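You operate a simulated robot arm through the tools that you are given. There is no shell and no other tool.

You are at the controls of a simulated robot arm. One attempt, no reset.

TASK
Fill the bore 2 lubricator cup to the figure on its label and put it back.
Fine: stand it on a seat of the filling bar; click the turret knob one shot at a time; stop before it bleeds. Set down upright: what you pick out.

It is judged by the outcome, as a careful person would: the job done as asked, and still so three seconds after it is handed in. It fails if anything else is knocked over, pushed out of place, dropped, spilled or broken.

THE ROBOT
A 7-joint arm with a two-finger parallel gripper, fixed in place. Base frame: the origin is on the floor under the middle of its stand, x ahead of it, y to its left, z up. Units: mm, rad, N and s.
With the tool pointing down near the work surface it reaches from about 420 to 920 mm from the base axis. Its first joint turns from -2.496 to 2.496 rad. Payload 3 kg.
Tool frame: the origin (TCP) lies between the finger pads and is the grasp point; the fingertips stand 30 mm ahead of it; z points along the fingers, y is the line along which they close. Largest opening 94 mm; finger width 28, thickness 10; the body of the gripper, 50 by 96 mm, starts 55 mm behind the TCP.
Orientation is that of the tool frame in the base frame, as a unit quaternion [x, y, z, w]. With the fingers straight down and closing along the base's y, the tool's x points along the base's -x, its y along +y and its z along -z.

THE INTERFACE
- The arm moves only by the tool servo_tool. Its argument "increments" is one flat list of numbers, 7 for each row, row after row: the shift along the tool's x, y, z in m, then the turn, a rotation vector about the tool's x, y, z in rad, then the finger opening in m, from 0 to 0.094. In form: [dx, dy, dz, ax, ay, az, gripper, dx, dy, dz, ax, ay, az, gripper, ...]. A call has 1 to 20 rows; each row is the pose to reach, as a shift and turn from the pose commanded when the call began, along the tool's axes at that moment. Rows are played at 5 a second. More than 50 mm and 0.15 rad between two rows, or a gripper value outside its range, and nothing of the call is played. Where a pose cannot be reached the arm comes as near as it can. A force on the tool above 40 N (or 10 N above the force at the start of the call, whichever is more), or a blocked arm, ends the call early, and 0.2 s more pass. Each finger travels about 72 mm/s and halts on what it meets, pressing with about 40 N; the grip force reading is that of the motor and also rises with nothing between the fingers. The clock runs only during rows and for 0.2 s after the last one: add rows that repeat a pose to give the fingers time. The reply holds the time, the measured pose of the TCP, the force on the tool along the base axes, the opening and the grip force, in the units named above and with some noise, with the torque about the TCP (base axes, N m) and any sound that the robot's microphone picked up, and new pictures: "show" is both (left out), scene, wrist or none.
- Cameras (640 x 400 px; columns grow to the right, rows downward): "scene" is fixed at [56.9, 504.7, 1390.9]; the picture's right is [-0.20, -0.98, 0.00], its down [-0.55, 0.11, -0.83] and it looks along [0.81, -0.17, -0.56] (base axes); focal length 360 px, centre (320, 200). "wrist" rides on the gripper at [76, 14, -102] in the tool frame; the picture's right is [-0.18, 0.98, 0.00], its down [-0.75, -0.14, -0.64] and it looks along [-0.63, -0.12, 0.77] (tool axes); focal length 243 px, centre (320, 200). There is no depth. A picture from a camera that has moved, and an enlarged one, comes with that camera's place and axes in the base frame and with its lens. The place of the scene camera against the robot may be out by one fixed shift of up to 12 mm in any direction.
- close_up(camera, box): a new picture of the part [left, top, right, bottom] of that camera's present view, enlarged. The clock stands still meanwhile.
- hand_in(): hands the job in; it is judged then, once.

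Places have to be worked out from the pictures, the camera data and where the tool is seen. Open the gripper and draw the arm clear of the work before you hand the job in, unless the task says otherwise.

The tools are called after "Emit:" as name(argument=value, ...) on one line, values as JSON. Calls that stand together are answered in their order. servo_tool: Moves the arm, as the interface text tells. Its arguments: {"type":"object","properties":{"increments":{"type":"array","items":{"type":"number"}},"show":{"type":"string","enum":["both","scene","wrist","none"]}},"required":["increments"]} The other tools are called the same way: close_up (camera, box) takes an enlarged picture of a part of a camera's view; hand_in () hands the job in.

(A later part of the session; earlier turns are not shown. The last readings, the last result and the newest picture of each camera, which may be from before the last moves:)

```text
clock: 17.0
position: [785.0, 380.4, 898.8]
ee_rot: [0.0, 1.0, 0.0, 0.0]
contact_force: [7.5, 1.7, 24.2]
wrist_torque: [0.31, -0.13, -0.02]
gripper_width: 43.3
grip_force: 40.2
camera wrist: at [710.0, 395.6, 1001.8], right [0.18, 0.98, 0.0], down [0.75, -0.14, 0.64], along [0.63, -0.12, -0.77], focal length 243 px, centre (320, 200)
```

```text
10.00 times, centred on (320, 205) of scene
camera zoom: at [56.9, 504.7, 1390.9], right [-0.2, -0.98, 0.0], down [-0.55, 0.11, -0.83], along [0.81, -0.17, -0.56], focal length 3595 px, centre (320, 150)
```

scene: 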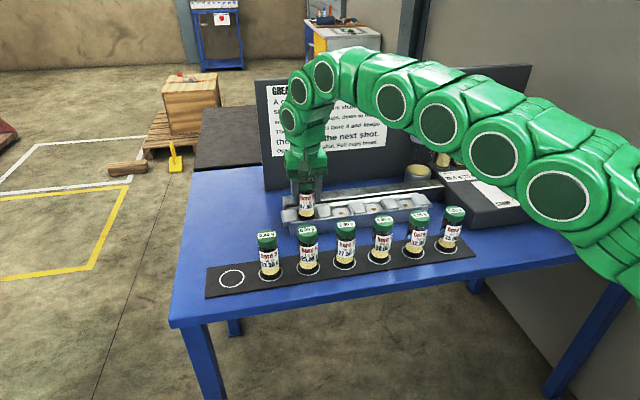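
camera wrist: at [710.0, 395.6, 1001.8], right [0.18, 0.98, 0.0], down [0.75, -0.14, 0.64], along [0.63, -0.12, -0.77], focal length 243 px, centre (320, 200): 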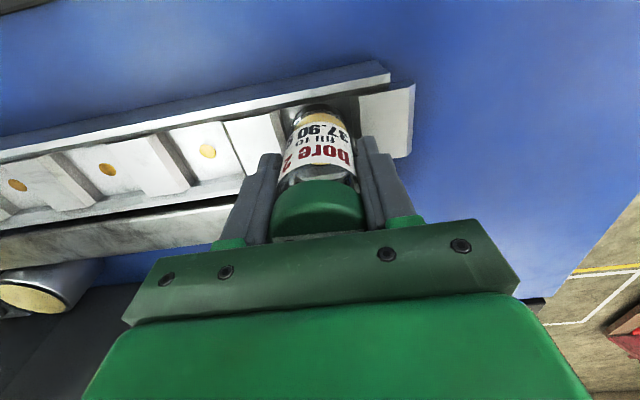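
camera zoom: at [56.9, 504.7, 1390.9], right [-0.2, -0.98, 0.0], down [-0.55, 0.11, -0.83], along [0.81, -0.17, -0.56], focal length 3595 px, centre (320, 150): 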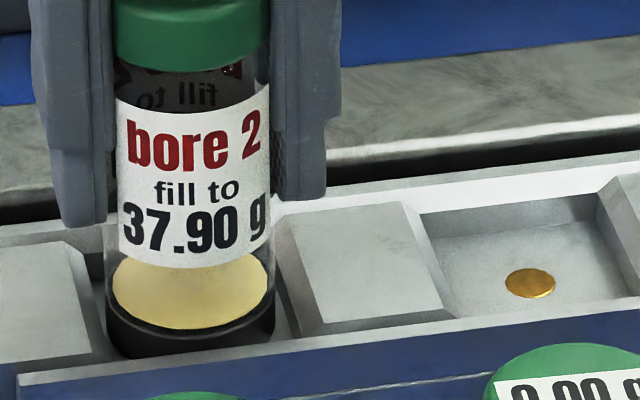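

The reaction acts near the front (-x) rim and pushes the tool toward +x, so the base is probably riding on the front rail's slope. I raise 6 mm to unload it, shift 2 mm in +x, and read the forces.

Emit:
servo_tool(increments=[0, 0, -0.003, 0, 0, 0, 0.02, 0, 0, -0.006, 0, 0, 0, 0.02, -0.001, 0, -0.006, 0, 0, 0, 0.02, -0.002, 0, -0.006, 0, 0, 0, 0.02, -0.002, 0, -0.006, 0, 0, 0, 0.02], show="wrist")

Emit:
close_up(camera="scene", box=[270, 160, 370, 240])

Emit:
close_up(camera="wrist", box=[250, 60, 410, 160])

Emit:
close_up(camera="scene", box=[240, 220, 340, 290])

```text
clock: 18.2
position: [787.2, 380.9, 905.5]
ee_rot: [0.0, 1.0, 0.001, -0.001]
contact_force: [-0.1, 0.3, -1.1]
wrist_torque: [0.01, -0.02, 0.01]
gripper_width: 43.1
grip_force: 40.2
camera wrist: at [711.9, 396.3, 1007.6], right [0.18, 0.98, 0.0], down [0.75, -0.14, 0.64], along [0.63, -0.12, -0.77], focal length 243 px, centre (320, 200)
```

wrist: 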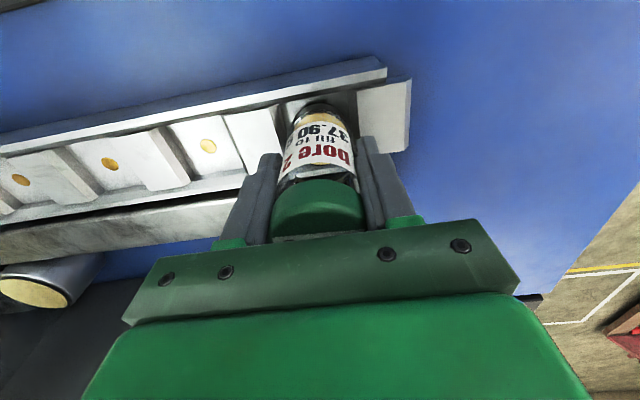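

```text
5.00 times, centred on (320, 200) of scene
camera zoom: at [56.9, 504.7, 1390.9], right [-0.2, -0.98, 0.0], down [-0.55, 0.11, -0.83], along [0.81, -0.17, -0.56], focal length 1797 px, centre (320, 200)
```

zoom: 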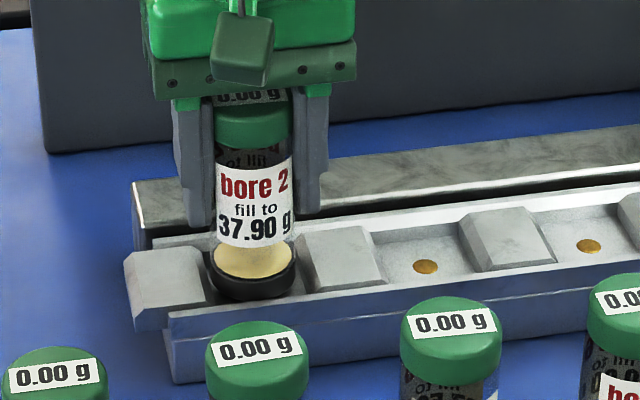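

```text
4.00 times, centred on (330, 110) of wrist
camera zoom: at [711.9, 396.3, 1007.6], right [0.18, 0.98, 0.0], down [0.75, -0.14, 0.64], along [0.63, -0.12, -0.77], focal length 970 px, centre (280, 560)
```

zoom: 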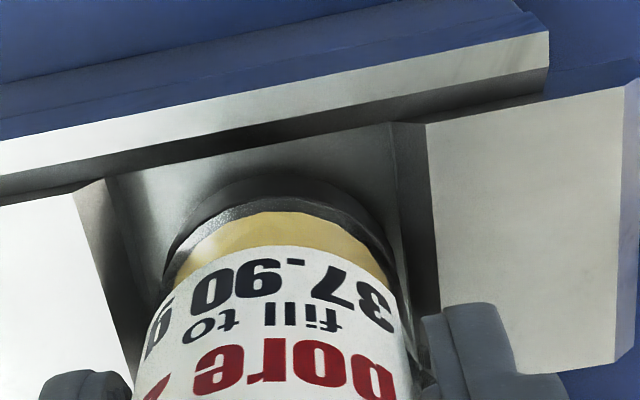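

```text
5.71 times, centred on (290, 255) of scene
camera zoom: at [56.9, 504.7, 1390.9], right [-0.2, -0.98, 0.0], down [-0.55, 0.11, -0.83], along [0.81, -0.17, -0.56], focal length 2054 px, centre (491, -114)
```

zoom: 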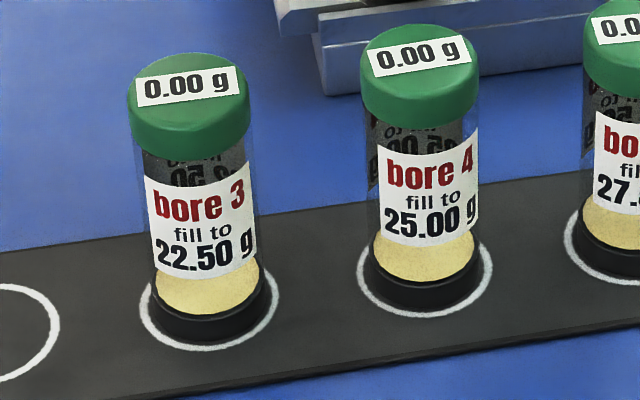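

The forces are near zero again and the cup stays upright. Now I lower at the shifted x in 1 mm rows to find where it touches this time.

Emit:
servo_tool(increments=[0, 0, 0.001, 0, 0, 0, 0.02, 0, 0, 0.002, 0, 0, 0, 0.02, 0, 0, 0.003, 0, 0, 0, 0.02, 0, 0, 0.004, 0, 0, 0, 0.02, 0, 0, 0.004, 0, 0, 0, 0.02], show="none")

```text
clock: 19.4
position: [787.1, 380.8, 900.6]
ee_rot: [0.0, 1.0, 0.0, 0.0]
contact_force: [-1.2, -1.0, -0.5]
wrist_torque: [0.02, -0.01, 0.01]
gripper_width: 43.1
grip_force: 39.8
```

No contact yet at z 900.6. I continue down in 1 mm rows.

Emit:
servo_tool(increments=[0, 0, 0.001, 0, 0, 0, 0.02, 0, 0, 0.002, 0, 0, 0, 0.02, 0, 0, 0.003, 0, 0, 0, 0.02, 0, 0, 0.003, 0, 0, 0, 0.02], show="none")

```text
clock: 20.4
position: [787.2, 381.3, 898.3]
ee_rot: [0.0, 1.0, 0.0, 0.001]
contact_force: [-3.0, -3.2, 16.2]
wrist_torque: [-0.22, 0.54, 0.05]
gripper_width: 43.2
grip_force: 39.7
```

Contact is at the same height as before (16 N straight up at the front rim, hardly any sideways push), so this is the flat floor. I ease the load by 1 mm and shift back 1 mm in x to centre, then look before releasing.

Emit:
servo_tool(increments=[0.0005, 0, -0.0005, 0, 0, 0, 0.02, 0.001, 0, -0.0008, 0, 0, 0, 0.02, 0.001, 0, -0.0008, 0, 0, 0, 0.02], show="both")

Emit:
close_up(camera="scene", box=[280, 160, 360, 230])

Emit:
close_up(camera="wrist", box=[250, 60, 410, 160])

```text
clock: 21.2
position: [785.6, 380.9, 898.9]
ee_rot: [0.0, 1.0, 0.0, 0.0]
contact_force: [4.2, 0.4, 11.9]
wrist_torque: [0.11, -0.1, -0.01]
gripper_width: 43.2
grip_force: 39.9
camera wrist: at [710.7, 396.7, 1001.4], right [0.18, 0.98, 0.0], down [0.75, -0.14, 0.64], along [0.63, -0.12, -0.77], focal length 243 px, centre (320, 200)
```

scene: 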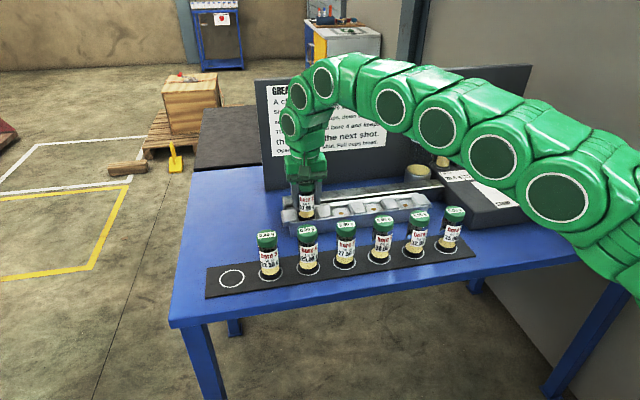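
wrist: 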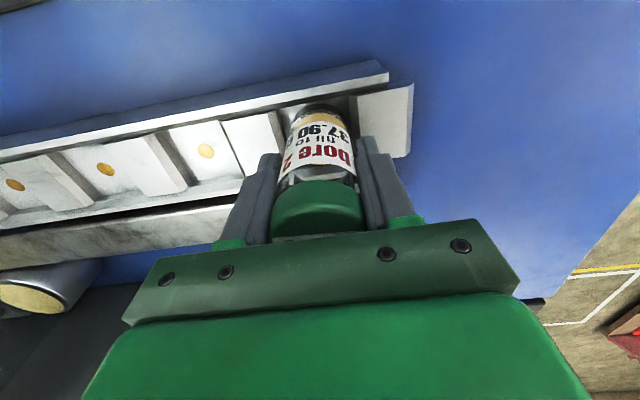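

```text
5.71 times, centred on (320, 195) of scene
camera zoom: at [56.9, 504.7, 1390.9], right [-0.2, -0.98, 0.0], down [-0.55, 0.11, -0.83], along [0.81, -0.17, -0.56], focal length 2054 px, centre (320, 229)
```

zoom: 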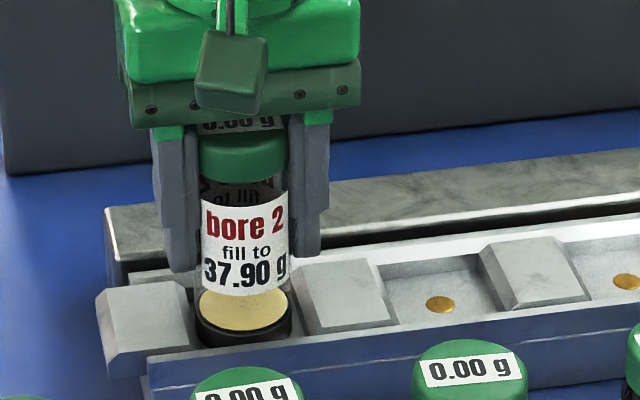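

```text
4.00 times, centred on (330, 110) of wrist
camera zoom: at [710.7, 396.7, 1001.4], right [0.18, 0.98, 0.0], down [0.75, -0.14, 0.64], along [0.63, -0.12, -0.77], focal length 970 px, centre (280, 560)
```

zoom: 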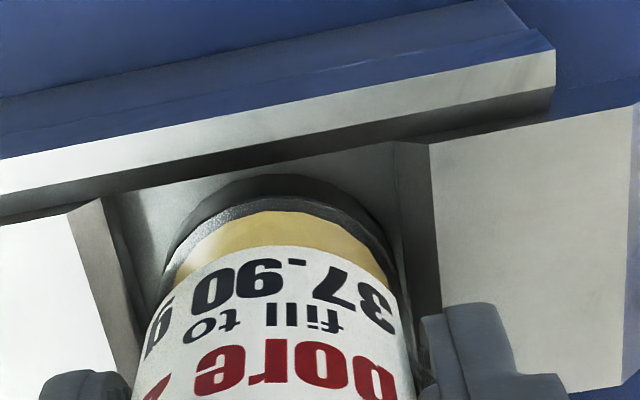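

The sideways force follows my small shifts, as friction on a flat floor would, and the base sits inside the recess with clearance all round. I open the fingers slowly to 70 mm without moving the arm.

Emit:
servo_tool(increments=[0, 0, 0, 0, 0, 0, 0.044, 0, 0, 0, 0, 0, 0, 0.048, 0, 0, 0, 0, 0, 0, 0.055, 0, 0, 0, 0, 0, 0, 0.065, 0, 0, 0, 0, 0, 0, 0.07, 0, 0, 0, 0, 0, 0, 0.07], show="both")

Emit:
close_up(camera="scene", box=[280, 160, 360, 230])

Emit:
close_up(camera="wrist", box=[240, 60, 420, 240])

```text
clock: 22.6
position: [785.7, 382.0, 898.3]
ee_rot: [0.0, 1.0, 0.0, 0.001]
contact_force: [-0.5, -0.3, 0.5]
wrist_torque: [-0.01, 0.04, -0.03]
gripper_width: 69.7
grip_force: 0.1
camera wrist: at [710.8, 396.8, 1001.4], right [0.18, 0.98, 0.0], down [0.75, -0.14, 0.64], along [0.63, -0.12, -0.77], focal length 243 px, centre (320, 200)
```

scene: 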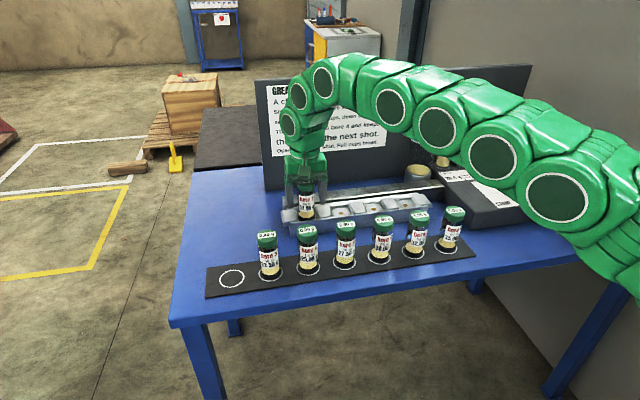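
wrist: 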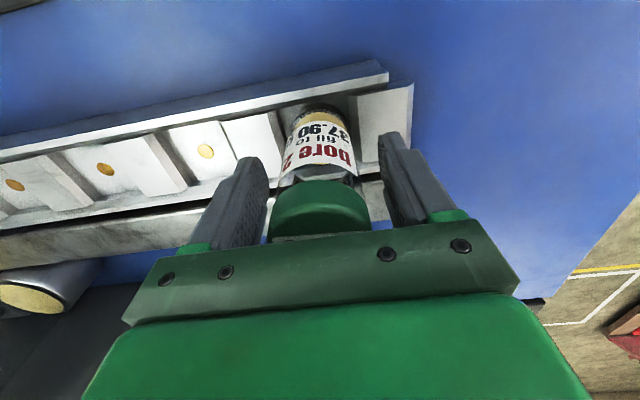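

```text
5.71 times, centred on (320, 195) of scene
camera zoom: at [56.9, 504.7, 1390.9], right [-0.2, -0.98, 0.0], down [-0.55, 0.11, -0.83], along [0.81, -0.17, -0.56], focal length 2054 px, centre (320, 229)
```

zoom: 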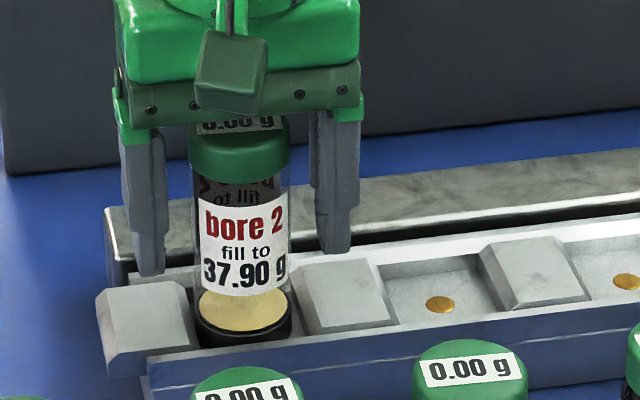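

```text
2.22 times, centred on (330, 150) of wrist
camera zoom: at [710.8, 396.8, 1001.4], right [0.18, 0.98, 0.0], down [0.75, -0.14, 0.64], along [0.63, -0.12, -0.77], focal length 539 px, centre (298, 311)
```

zoom: 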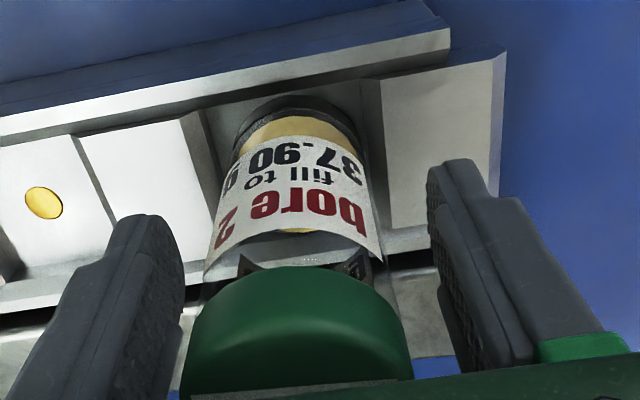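

The cup stands upright on its own, and all forces are zero. I raise the gripper straight up 135 mm, clear of the lid.

Emit:
servo_tool(increments=[0, 0, -0.015, 0, 0, 0, 0.07, 0, 0, -0.04, 0, 0, 0, 0.07, 0, 0, -0.07, 0, 0, 0, 0.07, 0, 0, -0.1, 0, 0, 0, 0.07, 0, 0, -0.135, 0, 0, 0, 0.07, 0, 0, -0.135, 0, 0, 0, 0.07], show="both")

Emit:
close_up(camera="scene", box=[270, 150, 370, 230])

Emit:
close_up(camera="wrist", box=[240, 30, 400, 150])

```text
clock: 24.0
position: [787.6, 380.2, 1032.0]
ee_rot: [0.0, 1.0, 0.0, 0.0]
contact_force: [-0.5, 0.2, 0.0]
wrist_torque: [0.01, 0.03, 0.0]
gripper_width: 69.8
grip_force: 0.1
camera wrist: at [711.9, 395.7, 1136.0], right [0.18, 0.98, 0.0], down [0.75, -0.14, 0.64], along [0.63, -0.12, -0.77], focal length 243 px, centre (320, 200)
```

scene: 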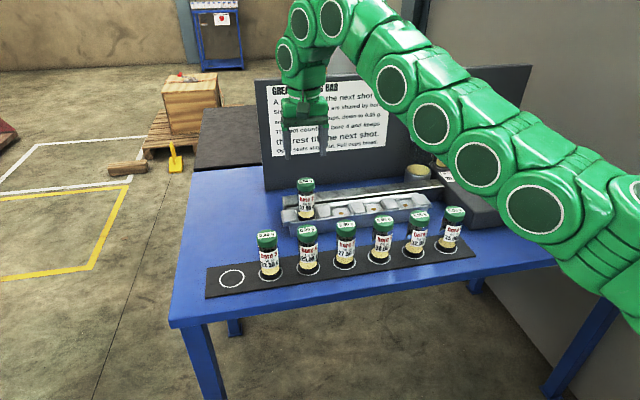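
wrist: 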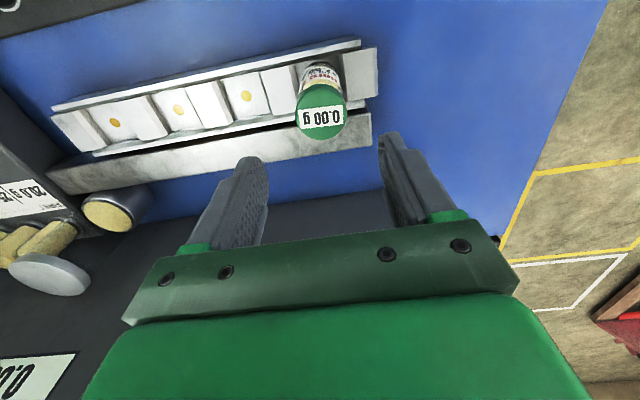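

```text
5.00 times, centred on (320, 190) of scene
camera zoom: at [56.9, 504.7, 1390.9], right [-0.2, -0.98, 0.0], down [-0.55, 0.11, -0.83], along [0.81, -0.17, -0.56], focal length 1797 px, centre (320, 250)
```

zoom: 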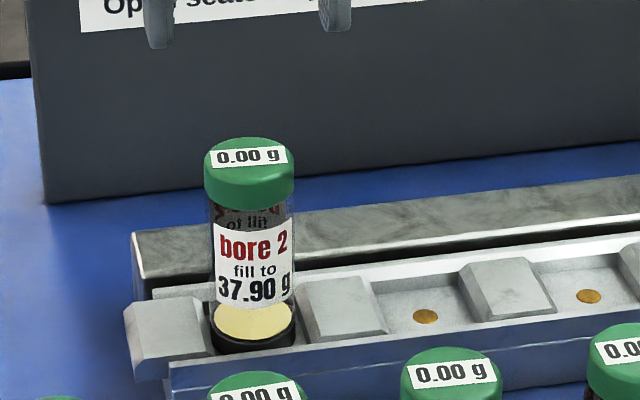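

```text
3.33 times, centred on (320, 90) of wrist
camera zoom: at [711.9, 395.7, 1136.0], right [0.18, 0.98, 0.0], down [0.75, -0.14, 0.64], along [0.63, -0.12, -0.77], focal length 809 px, centre (320, 567)
```

zoom: 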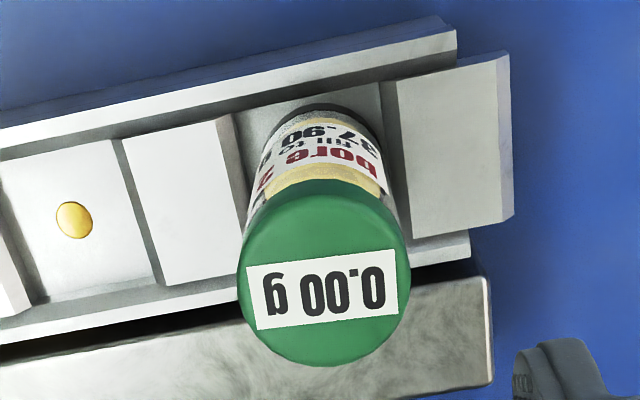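

The cup stands seated and upright on seat 1 reading 0.00 g, with the other cups undisturbed. Now I go to the turret: up to about z 1085 and across to roughly (700, -125), to view the knob from above.

Emit:
servo_tool(increments=[0.005, -0.03, -0.01, 0, 0, 0, 0.08, 0.012, -0.07, -0.02, 0, 0, 0, 0.08, 0.02, -0.11, -0.03, 0, 0, 0, 0.085, 0.027, -0.15, -0.04, 0, 0, 0, 0.09, 0.034, -0.19, -0.05, 0, 0, 0, 0.09, 0.041, -0.23, -0.05, 0, 0, 0, 0.09, 0.048, -0.27, -0.05, 0, 0, 0, 0.09, 0.055, -0.31, -0.05, 0, 0, 0, 0.09, 0.062, -0.35, -0.05, 0, 0, 0, 0.09, 0.069, -0.39, -0.05, 0, 0, 0, 0.09, 0.076, -0.43, -0.05, 0, 0, 0, 0.09, 0.083, -0.47, -0.05, 0, 0, 0, 0.09, 0.0875, -0.5, -0.05, 0, 0, 0, 0.09, 0.0875, -0.5, -0.05, 0, 0, 0, 0.09, 0.0875, -0.5, -0.05, 0, 0, 0, 0.09], show="both")

Emit:
close_up(camera="wrist", box=[200, 50, 440, 200])

Emit:
close_up(camera="scene", box=[430, 130, 590, 240])

```text
clock: 27.2
position: [698.2, -120.0, 1083.8]
ee_rot: [0.0, 1.0, 0.0, 0.0]
contact_force: [0.5, 0.0, -0.9]
wrist_torque: [0.02, -0.02, -0.01]
gripper_width: 90.1
grip_force: 0.0
camera wrist: at [622.5, -104.1, 1185.6], right [0.18, 0.98, 0.0], down [0.75, -0.14, 0.64], along [0.63, -0.12, -0.77], focal length 243 px, centre (320, 200)
```

scene: 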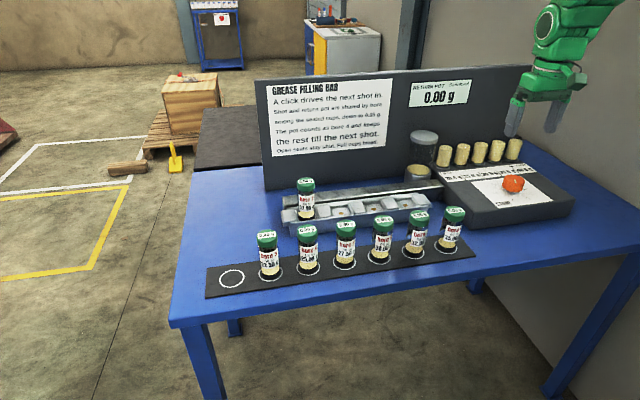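
wrist: 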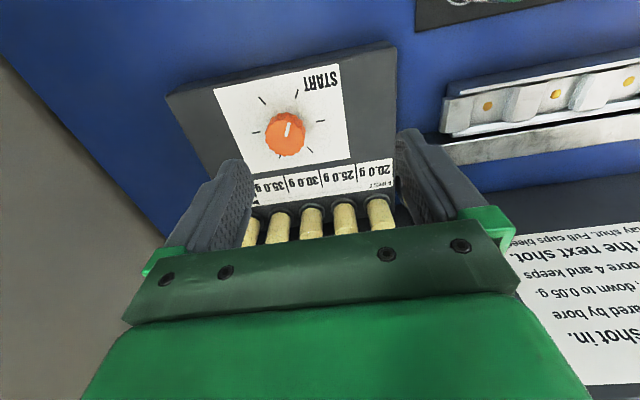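

```text
2.67 times, centred on (320, 125) of wrist
camera zoom: at [622.5, -104.1, 1185.6], right [0.18, 0.98, 0.0], down [0.75, -0.14, 0.64], along [0.63, -0.12, -0.77], focal length 647 px, centre (320, 400)
```

zoom: 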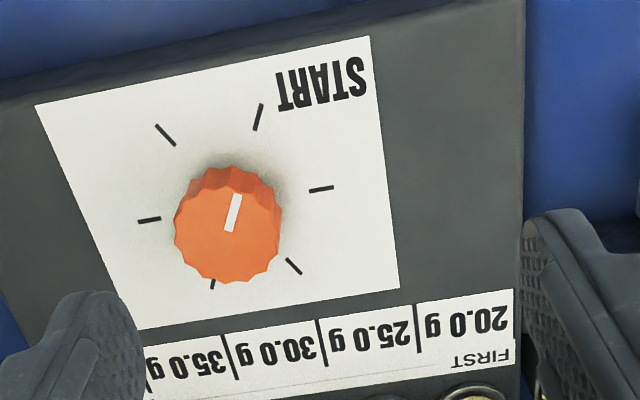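

```text
3.64 times, centred on (510, 185) of scene
camera zoom: at [56.9, 504.7, 1390.9], right [-0.2, -0.98, 0.0], down [-0.55, 0.11, -0.83], along [0.81, -0.17, -0.56], focal length 1307 px, centre (-371, 254)
```

zoom: 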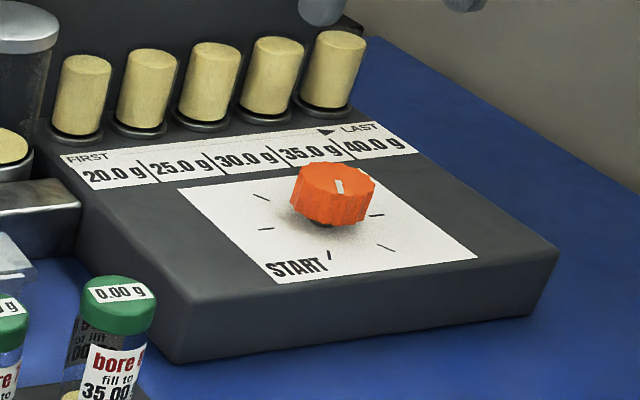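

The dial shows START at the near side (-x), with the white pointer on it and five more ticks at 60° steps. The knob is about 50 mm wide, centred near (745, -171) with its top around z 905. I move above it to z 1000 to triangulate its place.

Emit:
servo_tool(increments=[-0.015, -0.017, 0.02, 0, 0, 0, 0.09, -0.03, -0.035, 0.04, 0, 0, 0, 0.09, -0.044, -0.0516, 0.06, 0, 0, 0, 0.09, -0.044, -0.0516, 0.0828, 0, 0, 0, 0.09, -0.044, -0.0516, 0.0828, 0, 0, 0, 0.09, -0.044, -0.0516, 0.0828, 0, 0, 0, 0.09], show="both")

Emit:
close_up(camera="wrist", box=[220, 40, 420, 165])

Emit:
close_up(camera="scene", box=[430, 110, 590, 220])

```text
clock: 28.6
position: [741.3, -171.6, 1002.4]
ee_rot: [0.0, 1.0, 0.0, 0.0]
contact_force: [0.2, 0.0, 0.6]
wrist_torque: [0.02, 0.0, 0.04]
gripper_width: 90.2
grip_force: 0.0
camera wrist: at [666.8, -155.4, 1104.1], right [0.18, 0.98, 0.0], down [0.75, -0.14, 0.64], along [0.63, -0.12, -0.77], focal length 243 px, centre (320, 200)
```

scene: 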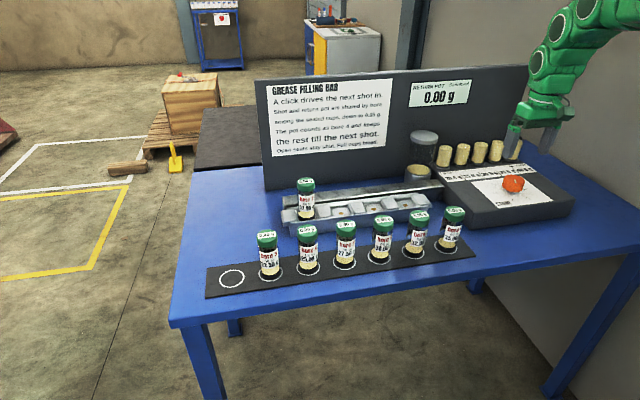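
wrist: 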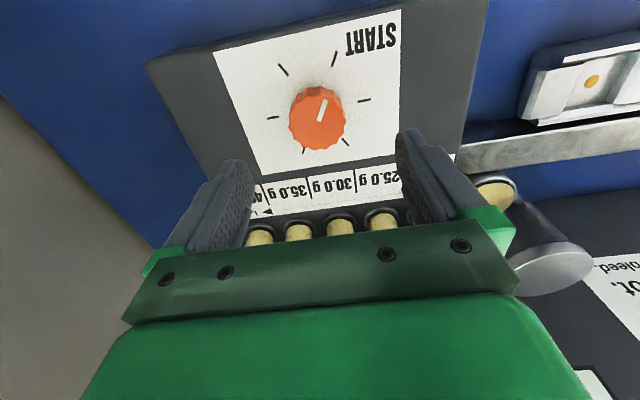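

```text
3.20 times, centred on (320, 102) of wrist
camera zoom: at [666.8, -155.4, 1104.1], right [0.18, 0.98, 0.0], down [0.75, -0.14, 0.64], along [0.63, -0.12, -0.77], focal length 776 px, centre (320, 512)
```

zoom: 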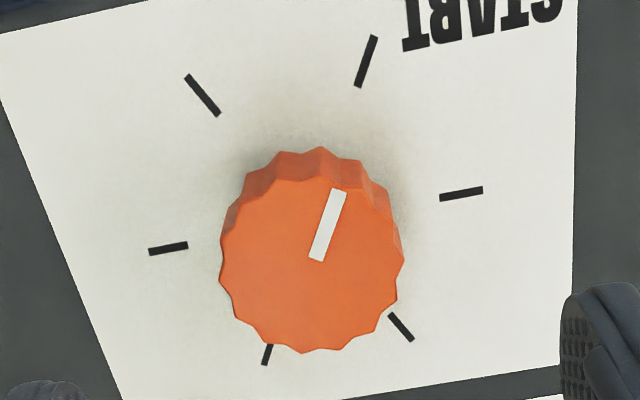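

```text
3.64 times, centred on (510, 165) of scene
camera zoom: at [56.9, 504.7, 1390.9], right [-0.2, -0.98, 0.0], down [-0.55, 0.11, -0.83], along [0.81, -0.17, -0.56], focal length 1307 px, centre (-371, 327)
```

zoom: 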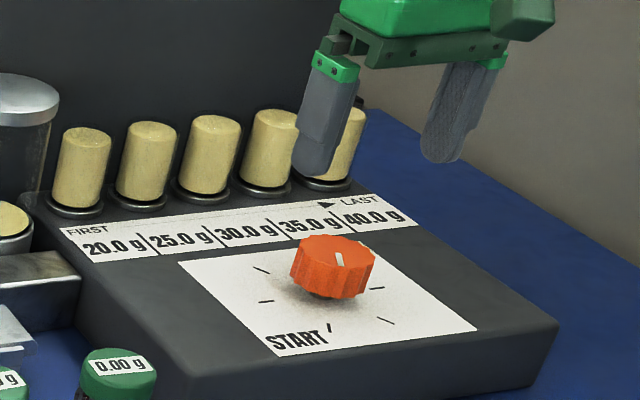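

The knob's axis lies about +4.7 mm in x and -3.3 mm in y from the tool axis, at (748.7, -173.3). Its top is near z 900 and the dial near z 868. I shift over it and pre-turn the gripper 30° counter-clockwise, still high.

Emit:
servo_tool(increments=[-0.0047, -0.0033, 0, 0, 0, -0.13, 0.085, -0.0047, -0.0033, 0, 0, 0, -0.26, 0.08, -0.0047, -0.0033, 0, 0, 0, -0.39, 0.08, -0.0047, -0.0033, 0, 0, 0, -0.5236, 0.08, -0.0047, -0.0033, 0.03, 0, 0, -0.5236, 0.08, -0.0047, -0.0033, 0.05, 0, 0, -0.5236, 0.08, -0.0047, -0.0033, 0.05, 0, 0, -0.5236, 0.08], show="both")

Emit:
close_up(camera="wrist", box=[220, 20, 420, 180])

Emit:
close_up(camera="scene", box=[450, 110, 570, 220])

```text
clock: 30.2
position: [746.1, -175.3, 951.5]
ee_rot: [-0.258, 0.966, 0.0, 0.0]
contact_force: [0.3, -0.1, 0.6]
wrist_torque: [0.0, -0.02, 0.01]
gripper_width: 80.0
grip_force: 0.0
camera wrist: at [674.7, -199.5, 1053.1], right [-0.33, 0.94, 0.0], down [0.72, 0.25, 0.64], along [0.61, 0.21, -0.77], focal length 243 px, centre (320, 200)
```

scene: 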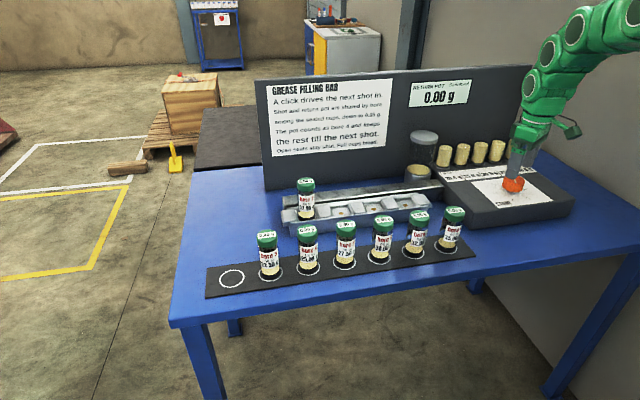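
wrist: 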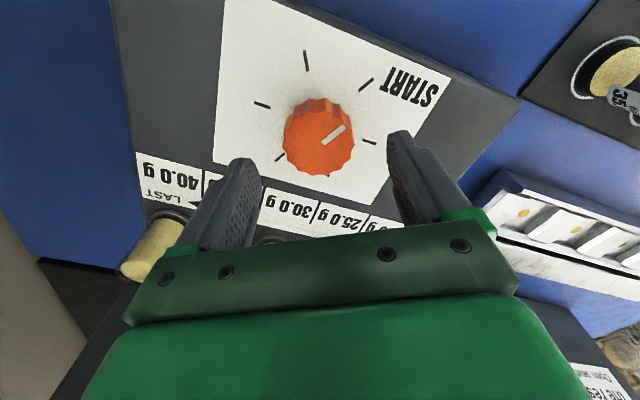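

```text
2.50 times, centred on (320, 100) of wrist
camera zoom: at [674.7, -199.5, 1053.1], right [-0.33, 0.94, 0.0], down [0.72, 0.25, 0.64], along [0.61, 0.21, -0.77], focal length 606 px, centre (320, 450)
```

zoom: 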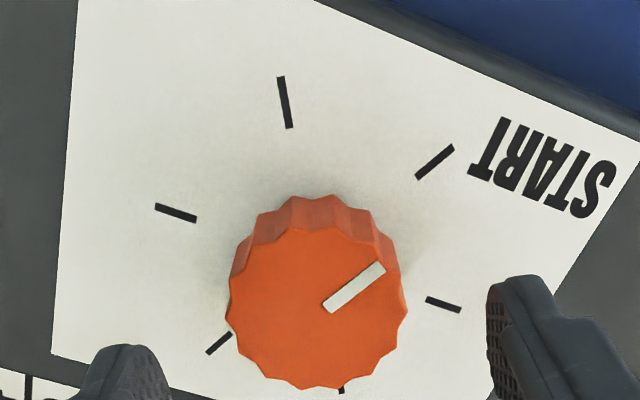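

```text
3.64 times, centred on (510, 165) of scene
camera zoom: at [56.9, 504.7, 1390.9], right [-0.2, -0.98, 0.0], down [-0.55, 0.11, -0.83], along [0.81, -0.17, -0.56], focal length 1307 px, centre (-371, 327)
```

zoom: 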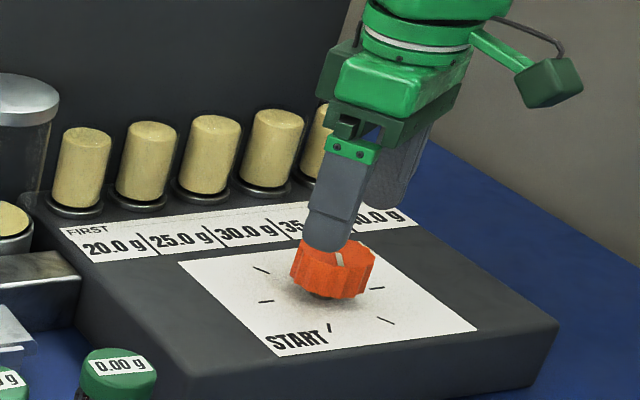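

The gripper axis agrees with the knob axis to about 1 mm, with the dial at z 867 and the knob top near 899. I lower to TCP z 906, so the fingertips are about 9 mm above the dial, and close on the knob.

Emit:
servo_tool(increments=[0, 0, 0.012, 0, 0, 0, 0.08, 0, 0, 0.024, 0, 0, 0, 0.08, 0, 0, 0.036, 0, 0, 0, 0.08, 0, 0, 0.044, 0, 0, 0, 0.08, 0, 0, 0.044, 0, 0, 0, 0.08, 0, 0, 0.044, 0, 0, 0, 0.08], show="both")

Emit:
close_up(camera="scene", box=[450, 130, 570, 220])

```text
clock: 31.6
position: [745.7, -175.0, 904.2]
ee_rot: [-0.259, 0.966, 0.001, 0.0]
contact_force: [0.2, -0.6, -0.6]
wrist_torque: [-0.01, 0.0, 0.03]
gripper_width: 80.1
grip_force: 0.0
camera wrist: at [674.5, -199.0, 1007.8], right [-0.33, 0.94, 0.0], down [0.72, 0.25, 0.64], along [0.61, 0.21, -0.77], focal length 243 px, centre (320, 200)
```

scene: 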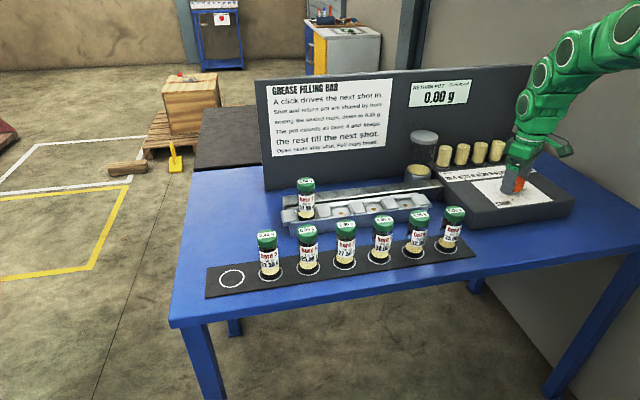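
wrist: 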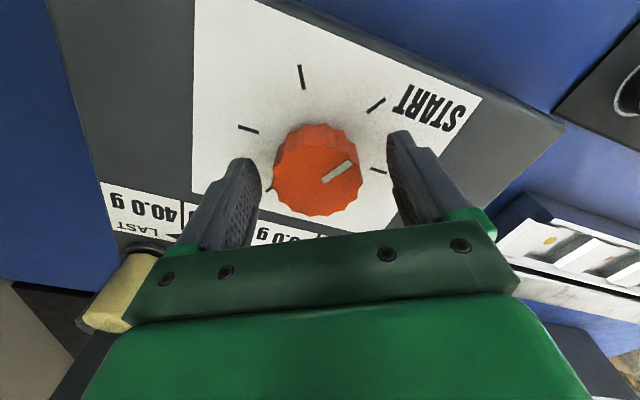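

```text
4.44 times, centred on (510, 175) of scene
camera zoom: at [56.9, 504.7, 1390.9], right [-0.2, -0.98, 0.0], down [-0.55, 0.11, -0.83], along [0.81, -0.17, -0.56], focal length 1598 px, centre (-524, 311)
```

zoom: 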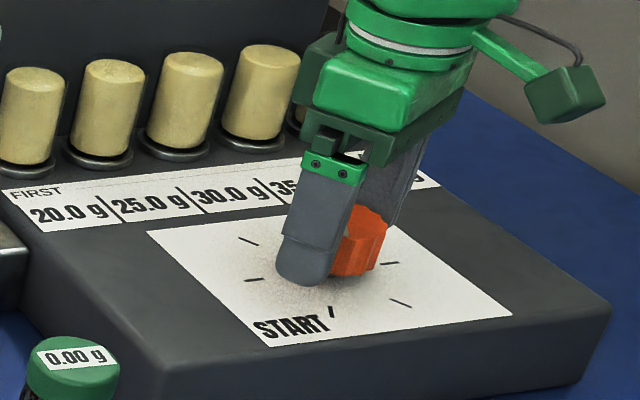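

The fingers straddle the knob, clear of the dial. I close on it and check the side forces.

Emit:
servo_tool(increments=[0, 0, 0, 0, 0, 0, 0.065, 0, 0, 0, 0, 0, 0, 0.055, 0, 0, 0, 0, 0, 0, 0.048, 0, 0, 0, 0, 0, 0, 0.04, 0, 0, 0, 0, 0, 0, 0.03], show="wrist")

```text
clock: 32.8
position: [747.7, -175.8, 905.0]
ee_rot: [-0.258, 0.966, -0.001, 0.001]
contact_force: [20.6, -32.2, -7.0]
wrist_torque: [-0.46, -0.33, -0.09]
gripper_width: 51.7
grip_force: 44.9
camera wrist: at [674.9, -200.8, 1007.8], right [-0.33, 0.94, 0.0], down [0.72, 0.25, 0.64], along [0.61, 0.21, -0.77], focal length 243 px, centre (320, 200)
```

wrist: 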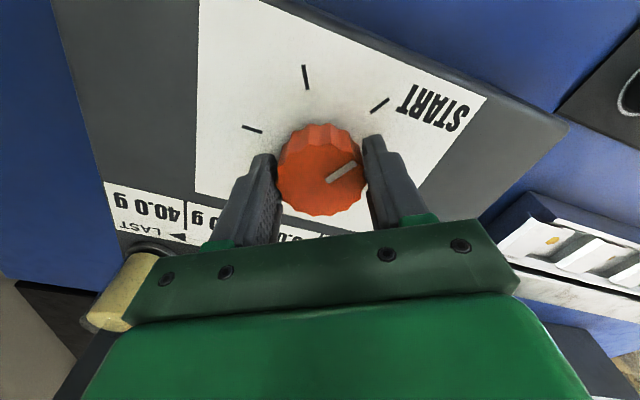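

The knob pushes the tool about 38 N along the gripper's -y, so I am off-centre along the closing line. I shift the tool 2 mm that way to relax it.

Emit:
servo_tool(increments=[0, -0.001, 0, 0, 0, 0, 0.03, 0, -0.002, 0, 0, 0, 0, 0.03, 0, -0.002, 0, 0, 0, 0, 0.03], show="none")

```text
clock: 33.6
position: [747.3, -176.5, 905.8]
ee_rot: [-0.259, 0.966, 0.001, 0.0]
contact_force: [-2.2, -30.6, -7.1]
wrist_torque: [-1.37, 0.08, -0.1]
gripper_width: 51.5
grip_force: 44.8
```

The x push has gone but -31 N in y remains. I shift 2 mm along base -y.

Emit:
servo_tool(increments=[0.0005, -0.0009, 0, 0, 0, 0, 0.03, 0.001, -0.00173, 0, 0, 0, 0, 0.03, 0.001, -0.00173, 0, 0, 0, 0, 0.03], show="wrist")

```text
clock: 34.4
position: [746.8, -177.1, 905.9]
ee_rot: [-0.259, 0.966, 0.001, -0.001]
contact_force: [-11.6, -3.3, -24.9]
wrist_torque: [-0.7, 0.01, 0.01]
gripper_width: 51.5
grip_force: 45.2
camera wrist: at [675.7, -201.3, 1008.3], right [-0.33, 0.94, 0.0], down [0.73, 0.25, 0.64], along [0.6, 0.21, -0.77], focal length 243 px, centre (320, 200)
```

wrist: 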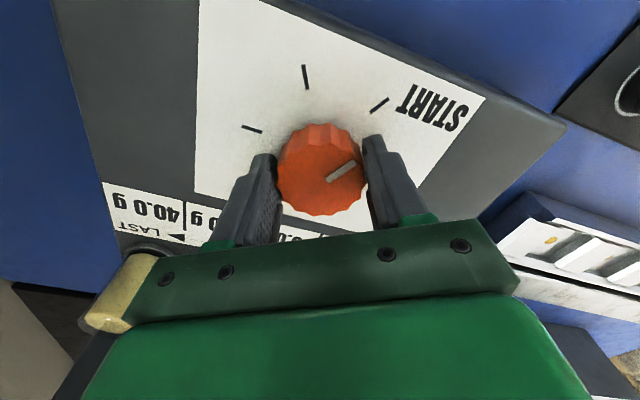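

The side force is small now, but some vertical preload built up while shifting in the grip. I open, let the arm settle at this new centre, and close again.

Emit:
servo_tool(increments=[0, 0, 0, 0, 0, 0, 0.055, 0, 0, 0, 0, 0, 0, 0.065, 0, 0, 0, 0, 0, 0, 0.065, 0, 0, 0, 0, 0, 0, 0.055, 0, 0, 0, 0, 0, 0, 0.05, 0, 0, 0, 0, 0, 0, 0.04, 0, 0, 0, 0, 0, 0, 0.03, 0, 0, 0, 0, 0, 0, 0.03], show="wrist")

Emit:
close_up(camera="wrist", box=[220, 80, 420, 240])

```text
clock: 36.2
position: [747.8, -176.1, 907.4]
ee_rot: [-0.259, 0.966, 0.001, 0.0]
contact_force: [-18.5, 26.9, 5.9]
wrist_torque: [0.2, 0.24, 0.11]
gripper_width: 51.6
grip_force: 44.4
camera wrist: at [675.6, -201.1, 1009.4], right [-0.33, 0.94, 0.0], down [0.72, 0.25, 0.64], along [0.6, 0.21, -0.77], focal length 243 px, centre (320, 200)
```

wrist: 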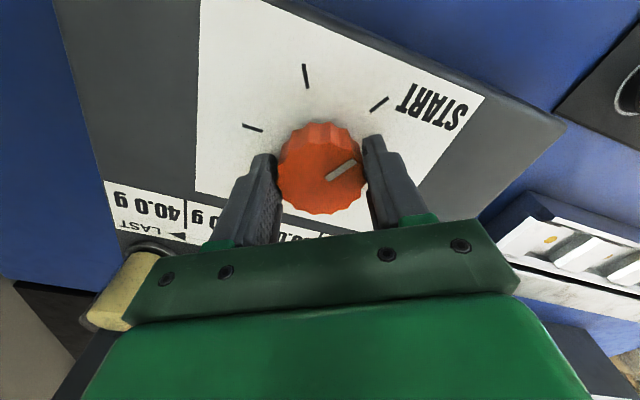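

```text
2.50 times, centred on (320, 160) of wrist
camera zoom: at [675.6, -201.1, 1009.4], right [-0.33, 0.94, 0.0], down [0.72, 0.25, 0.64], along [0.6, 0.21, -0.77], focal length 606 px, centre (320, 300)
```

zoom: 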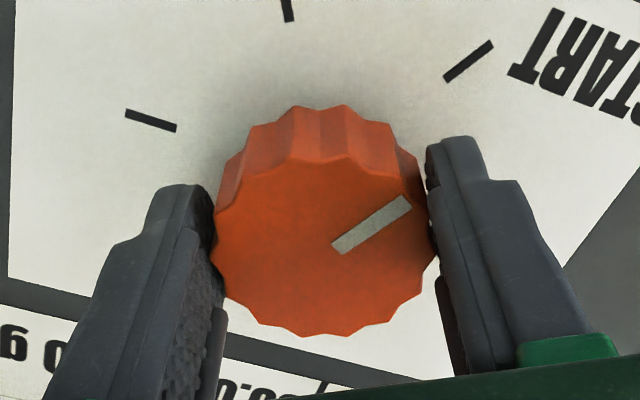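

The force has reversed (+32 N along the closing line), so the centre lies 1.7 mm back. I open, shift +1.7 mm along tool y, and close again.

Emit:
servo_tool(increments=[0, 0, 0, 0, 0, 0, 0.055, 0, 0, 0, 0, 0, 0, 0.062, 0, 0.0017, 0, 0, 0, 0, 0.062, 0, 0.0017, 0, 0, 0, 0, 0.062, 0, 0.0017, 0, 0, 0, 0, 0.055, 0, 0.0017, 0, 0, 0, 0, 0.05, 0, 0.0017, 0, 0, 0, 0, 0.04, 0, 0.0017, 0, 0, 0, 0, 0.03, 0, 0.0017, 0, 0, 0, 0, 0.03], show="none")

```text
clock: 38.2
position: [746.9, -177.3, 906.5]
ee_rot: [-0.258, 0.966, 0.0, 0.0]
contact_force: [5.4, -6.1, -2.5]
wrist_torque: [0.37, -0.12, 0.01]
gripper_width: 51.5
grip_force: 44.9
```

Well centred now, with only about 8 N of residual. I turn the knob slowly clockwise seen from above, 0.35 rad first, and read torque, sound and pictures.

Emit:
servo_tool(increments=[0, 0, 0, 0, 0, 0.07, 0.03, 0, 0, 0, 0, 0, 0.14, 0.03, 0, 0, 0, 0, 0, 0.21, 0.03, 0, 0, 0, 0, 0, 0.28, 0.03, 0, 0, 0, 0, 0, 0.35, 0.03], show="both")

Emit:
close_up(camera="wrist", box=[220, 60, 420, 220])

```text
clock: 39.4
position: [746.3, -175.4, 906.8]
ee_rot: [-0.087, 0.996, 0.0, 0.0]
contact_force: [-0.4, 6.3, -1.3]
wrist_torque: [-0.37, 0.06, 0.01]
gripper_width: 51.4
grip_force: 45.1
camera wrist: at [670.6, -173.4, 1009.0], right [0.01, 1.0, 0.0], down [0.77, -0.01, 0.64], along [0.64, -0.01, -0.77], focal length 243 px, centre (320, 200)
```

scene: 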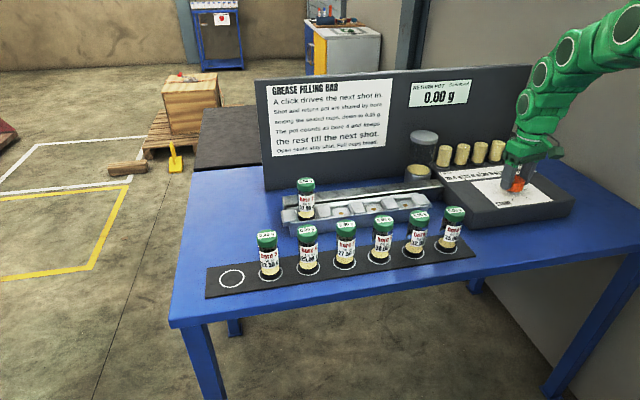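
wrist: 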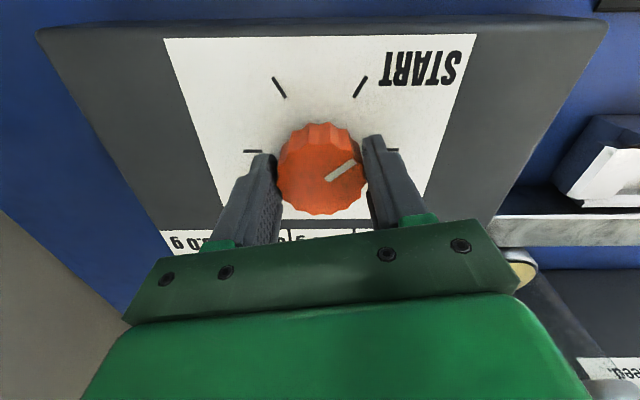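

```text
2.50 times, centred on (320, 140) of wrist
camera zoom: at [670.6, -173.4, 1009.0], right [0.01, 1.0, 0.0], down [0.77, -0.01, 0.64], along [0.64, -0.01, -0.77], focal length 606 px, centre (320, 350)
```

zoom: 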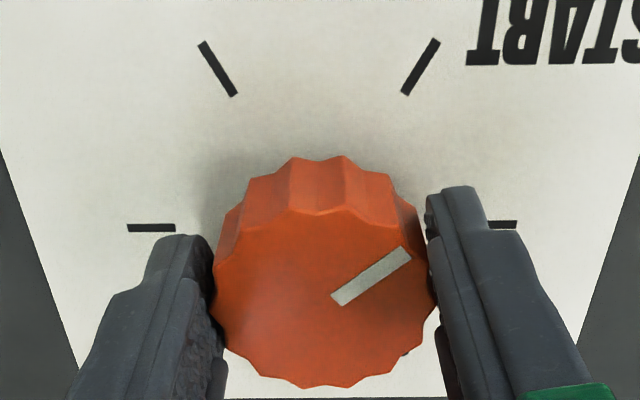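

The knob turns freely with the gripper; the pointer has left START clockwise and there is no click yet. I continue to 0.75 rad in total.

Emit:
servo_tool(increments=[0, 0, 0, 0, 0, 0.07, 0.03, 0, 0, 0, 0, 0, 0.14, 0.03, 0, 0, 0, 0, 0, 0.21, 0.03, 0, 0, 0, 0, 0, 0.28, 0.03, 0, 0, 0, 0, 0, 0.34, 0.03, 0, 0, 0, 0, 0, 0.4, 0.03], show="both")

```text
clock: 40.7
position: [747.9, -174.5, 904.7]
ee_rot: [0.086, 0.996, 0.0, -0.001]
contact_force: [9.8, 2.1, -5.9]
wrist_torque: [-0.65, 0.02, 0.03]
gripper_width: 51.8
grip_force: 45.2
stopped in row 6: the force on the tool passed its limit at 41 N (the readings are from after the stop); the commanded pose is now the measured one
camera wrist: at [675.7, -146.3, 1009.2], right [0.35, 0.94, 0.0], down [0.72, -0.27, 0.64], along [0.6, -0.22, -0.77], focal length 243 px, centre (320, 200)
```

scene: 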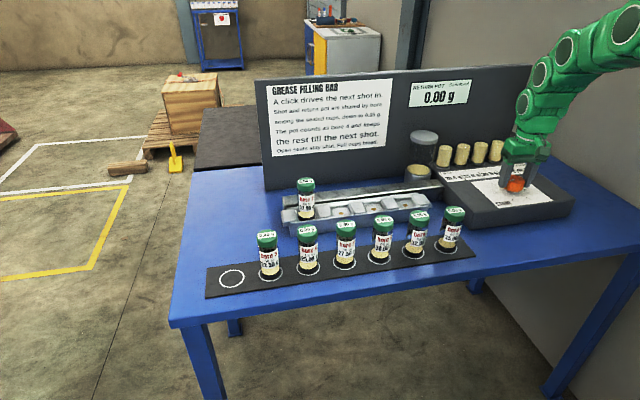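
wrist: 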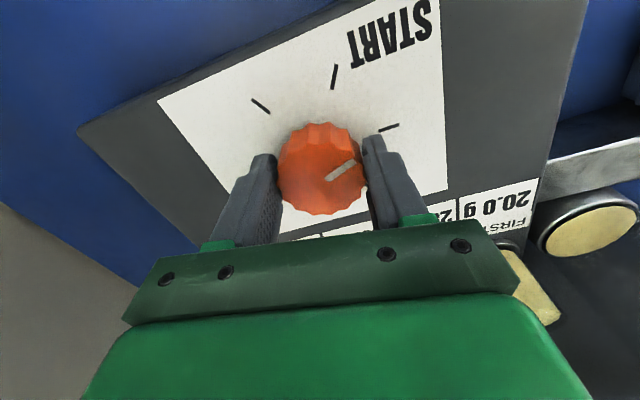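

The call stopped on side force (axis offset) at about 40° of turn with no click yet; the commanded pose was reset, which relaxed the load. I continue the turn toward 60° gently.

Emit:
servo_tool(increments=[0, 0, 0, 0, 0, 0.05, 0.03, 0, 0, 0, 0, 0, 0.1, 0.03, 0, 0, 0, 0, 0, 0.15, 0.03, 0, 0, 0, 0, 0, 0.2, 0.03], show="scene")

```text
clock: 41.7
position: [747.2, -174.0, 904.7]
ee_rot: [0.186, 0.983, 0.001, -0.001]
contact_force: [22.3, 7.3, -12.3]
wrist_torque: [-0.25, -0.02, -0.03]
gripper_width: 51.4
grip_force: 44.6
```

scene: 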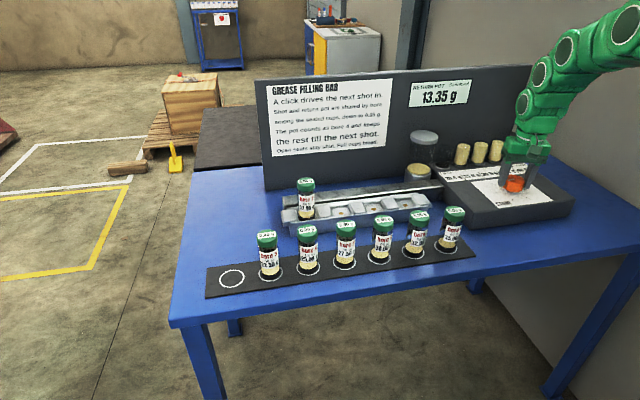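

The return pot now reads 13.35 g and the first cartridge has gone down: the first shot, as predicted. I check the cup's reading and the knob pointer.

Emit:
close_up(camera="scene", box=[280, 165, 360, 225])

Emit:
close_up(camera="scene", box=[400, 75, 560, 220])

Emit:
close_up(camera="wrist", box=[200, 20, 440, 220])

```text
6.67 times, centred on (320, 195) of scene
camera zoom: at [56.9, 504.7, 1390.9], right [-0.2, -0.98, 0.0], down [-0.55, 0.11, -0.83], along [0.81, -0.17, -0.56], focal length 2396 px, centre (320, 233)
```

zoom: 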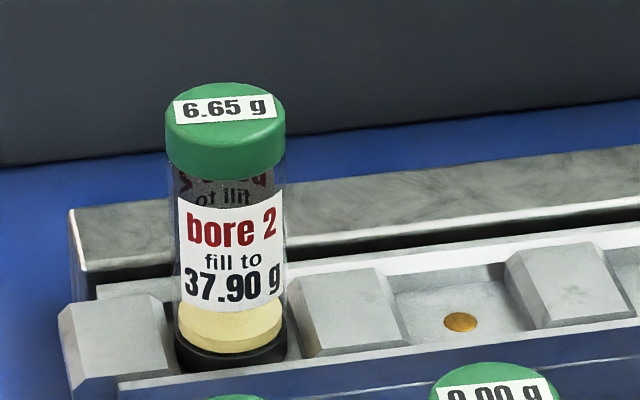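

```text
2.76 times, centred on (480, 148) of scene
camera zoom: at [56.9, 504.7, 1390.9], right [-0.2, -0.98, 0.0], down [-0.55, 0.11, -0.83], along [0.81, -0.17, -0.56], focal length 992 px, centre (-121, 345)
```

zoom: 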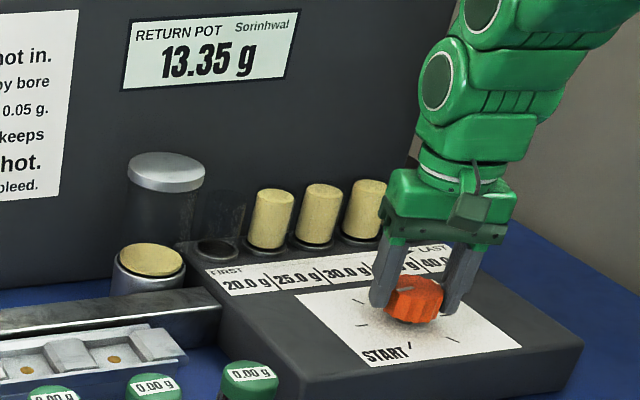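

```text
2.00 times, centred on (320, 120) of wrist
camera zoom: at [682.6, -131.9, 1009.2], right [0.53, 0.85, 0.0], down [0.65, -0.41, 0.64], along [0.54, -0.34, -0.77], focal length 485 px, centre (320, 360)
```

zoom: 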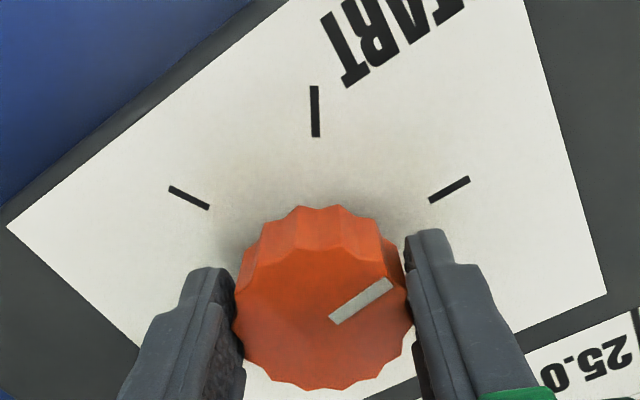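

The cup reads 6.65 g, exactly as calculated. I complete the turn to the 60° tick, adding a small shift to relax the side load.

Emit:
servo_tool(increments=[-0.001, 0.0008, 0.0005, 0, 0, 0.03, 0.03, -0.001, 0.0008, 0.0005, 0, 0, 0.08, 0.03, -0.001, 0.0008, 0.0005, 0, 0, 0.13, 0.03], show="none")

```text
clock: 42.5
position: [747.5, -173.8, 906.6]
ee_rot: [0.249, 0.969, 0.0, -0.002]
contact_force: [-2.5, 17.2, 10.8]
wrist_torque: [0.02, 0.76, -0.02]
gripper_width: 51.8
grip_force: 44.7
```

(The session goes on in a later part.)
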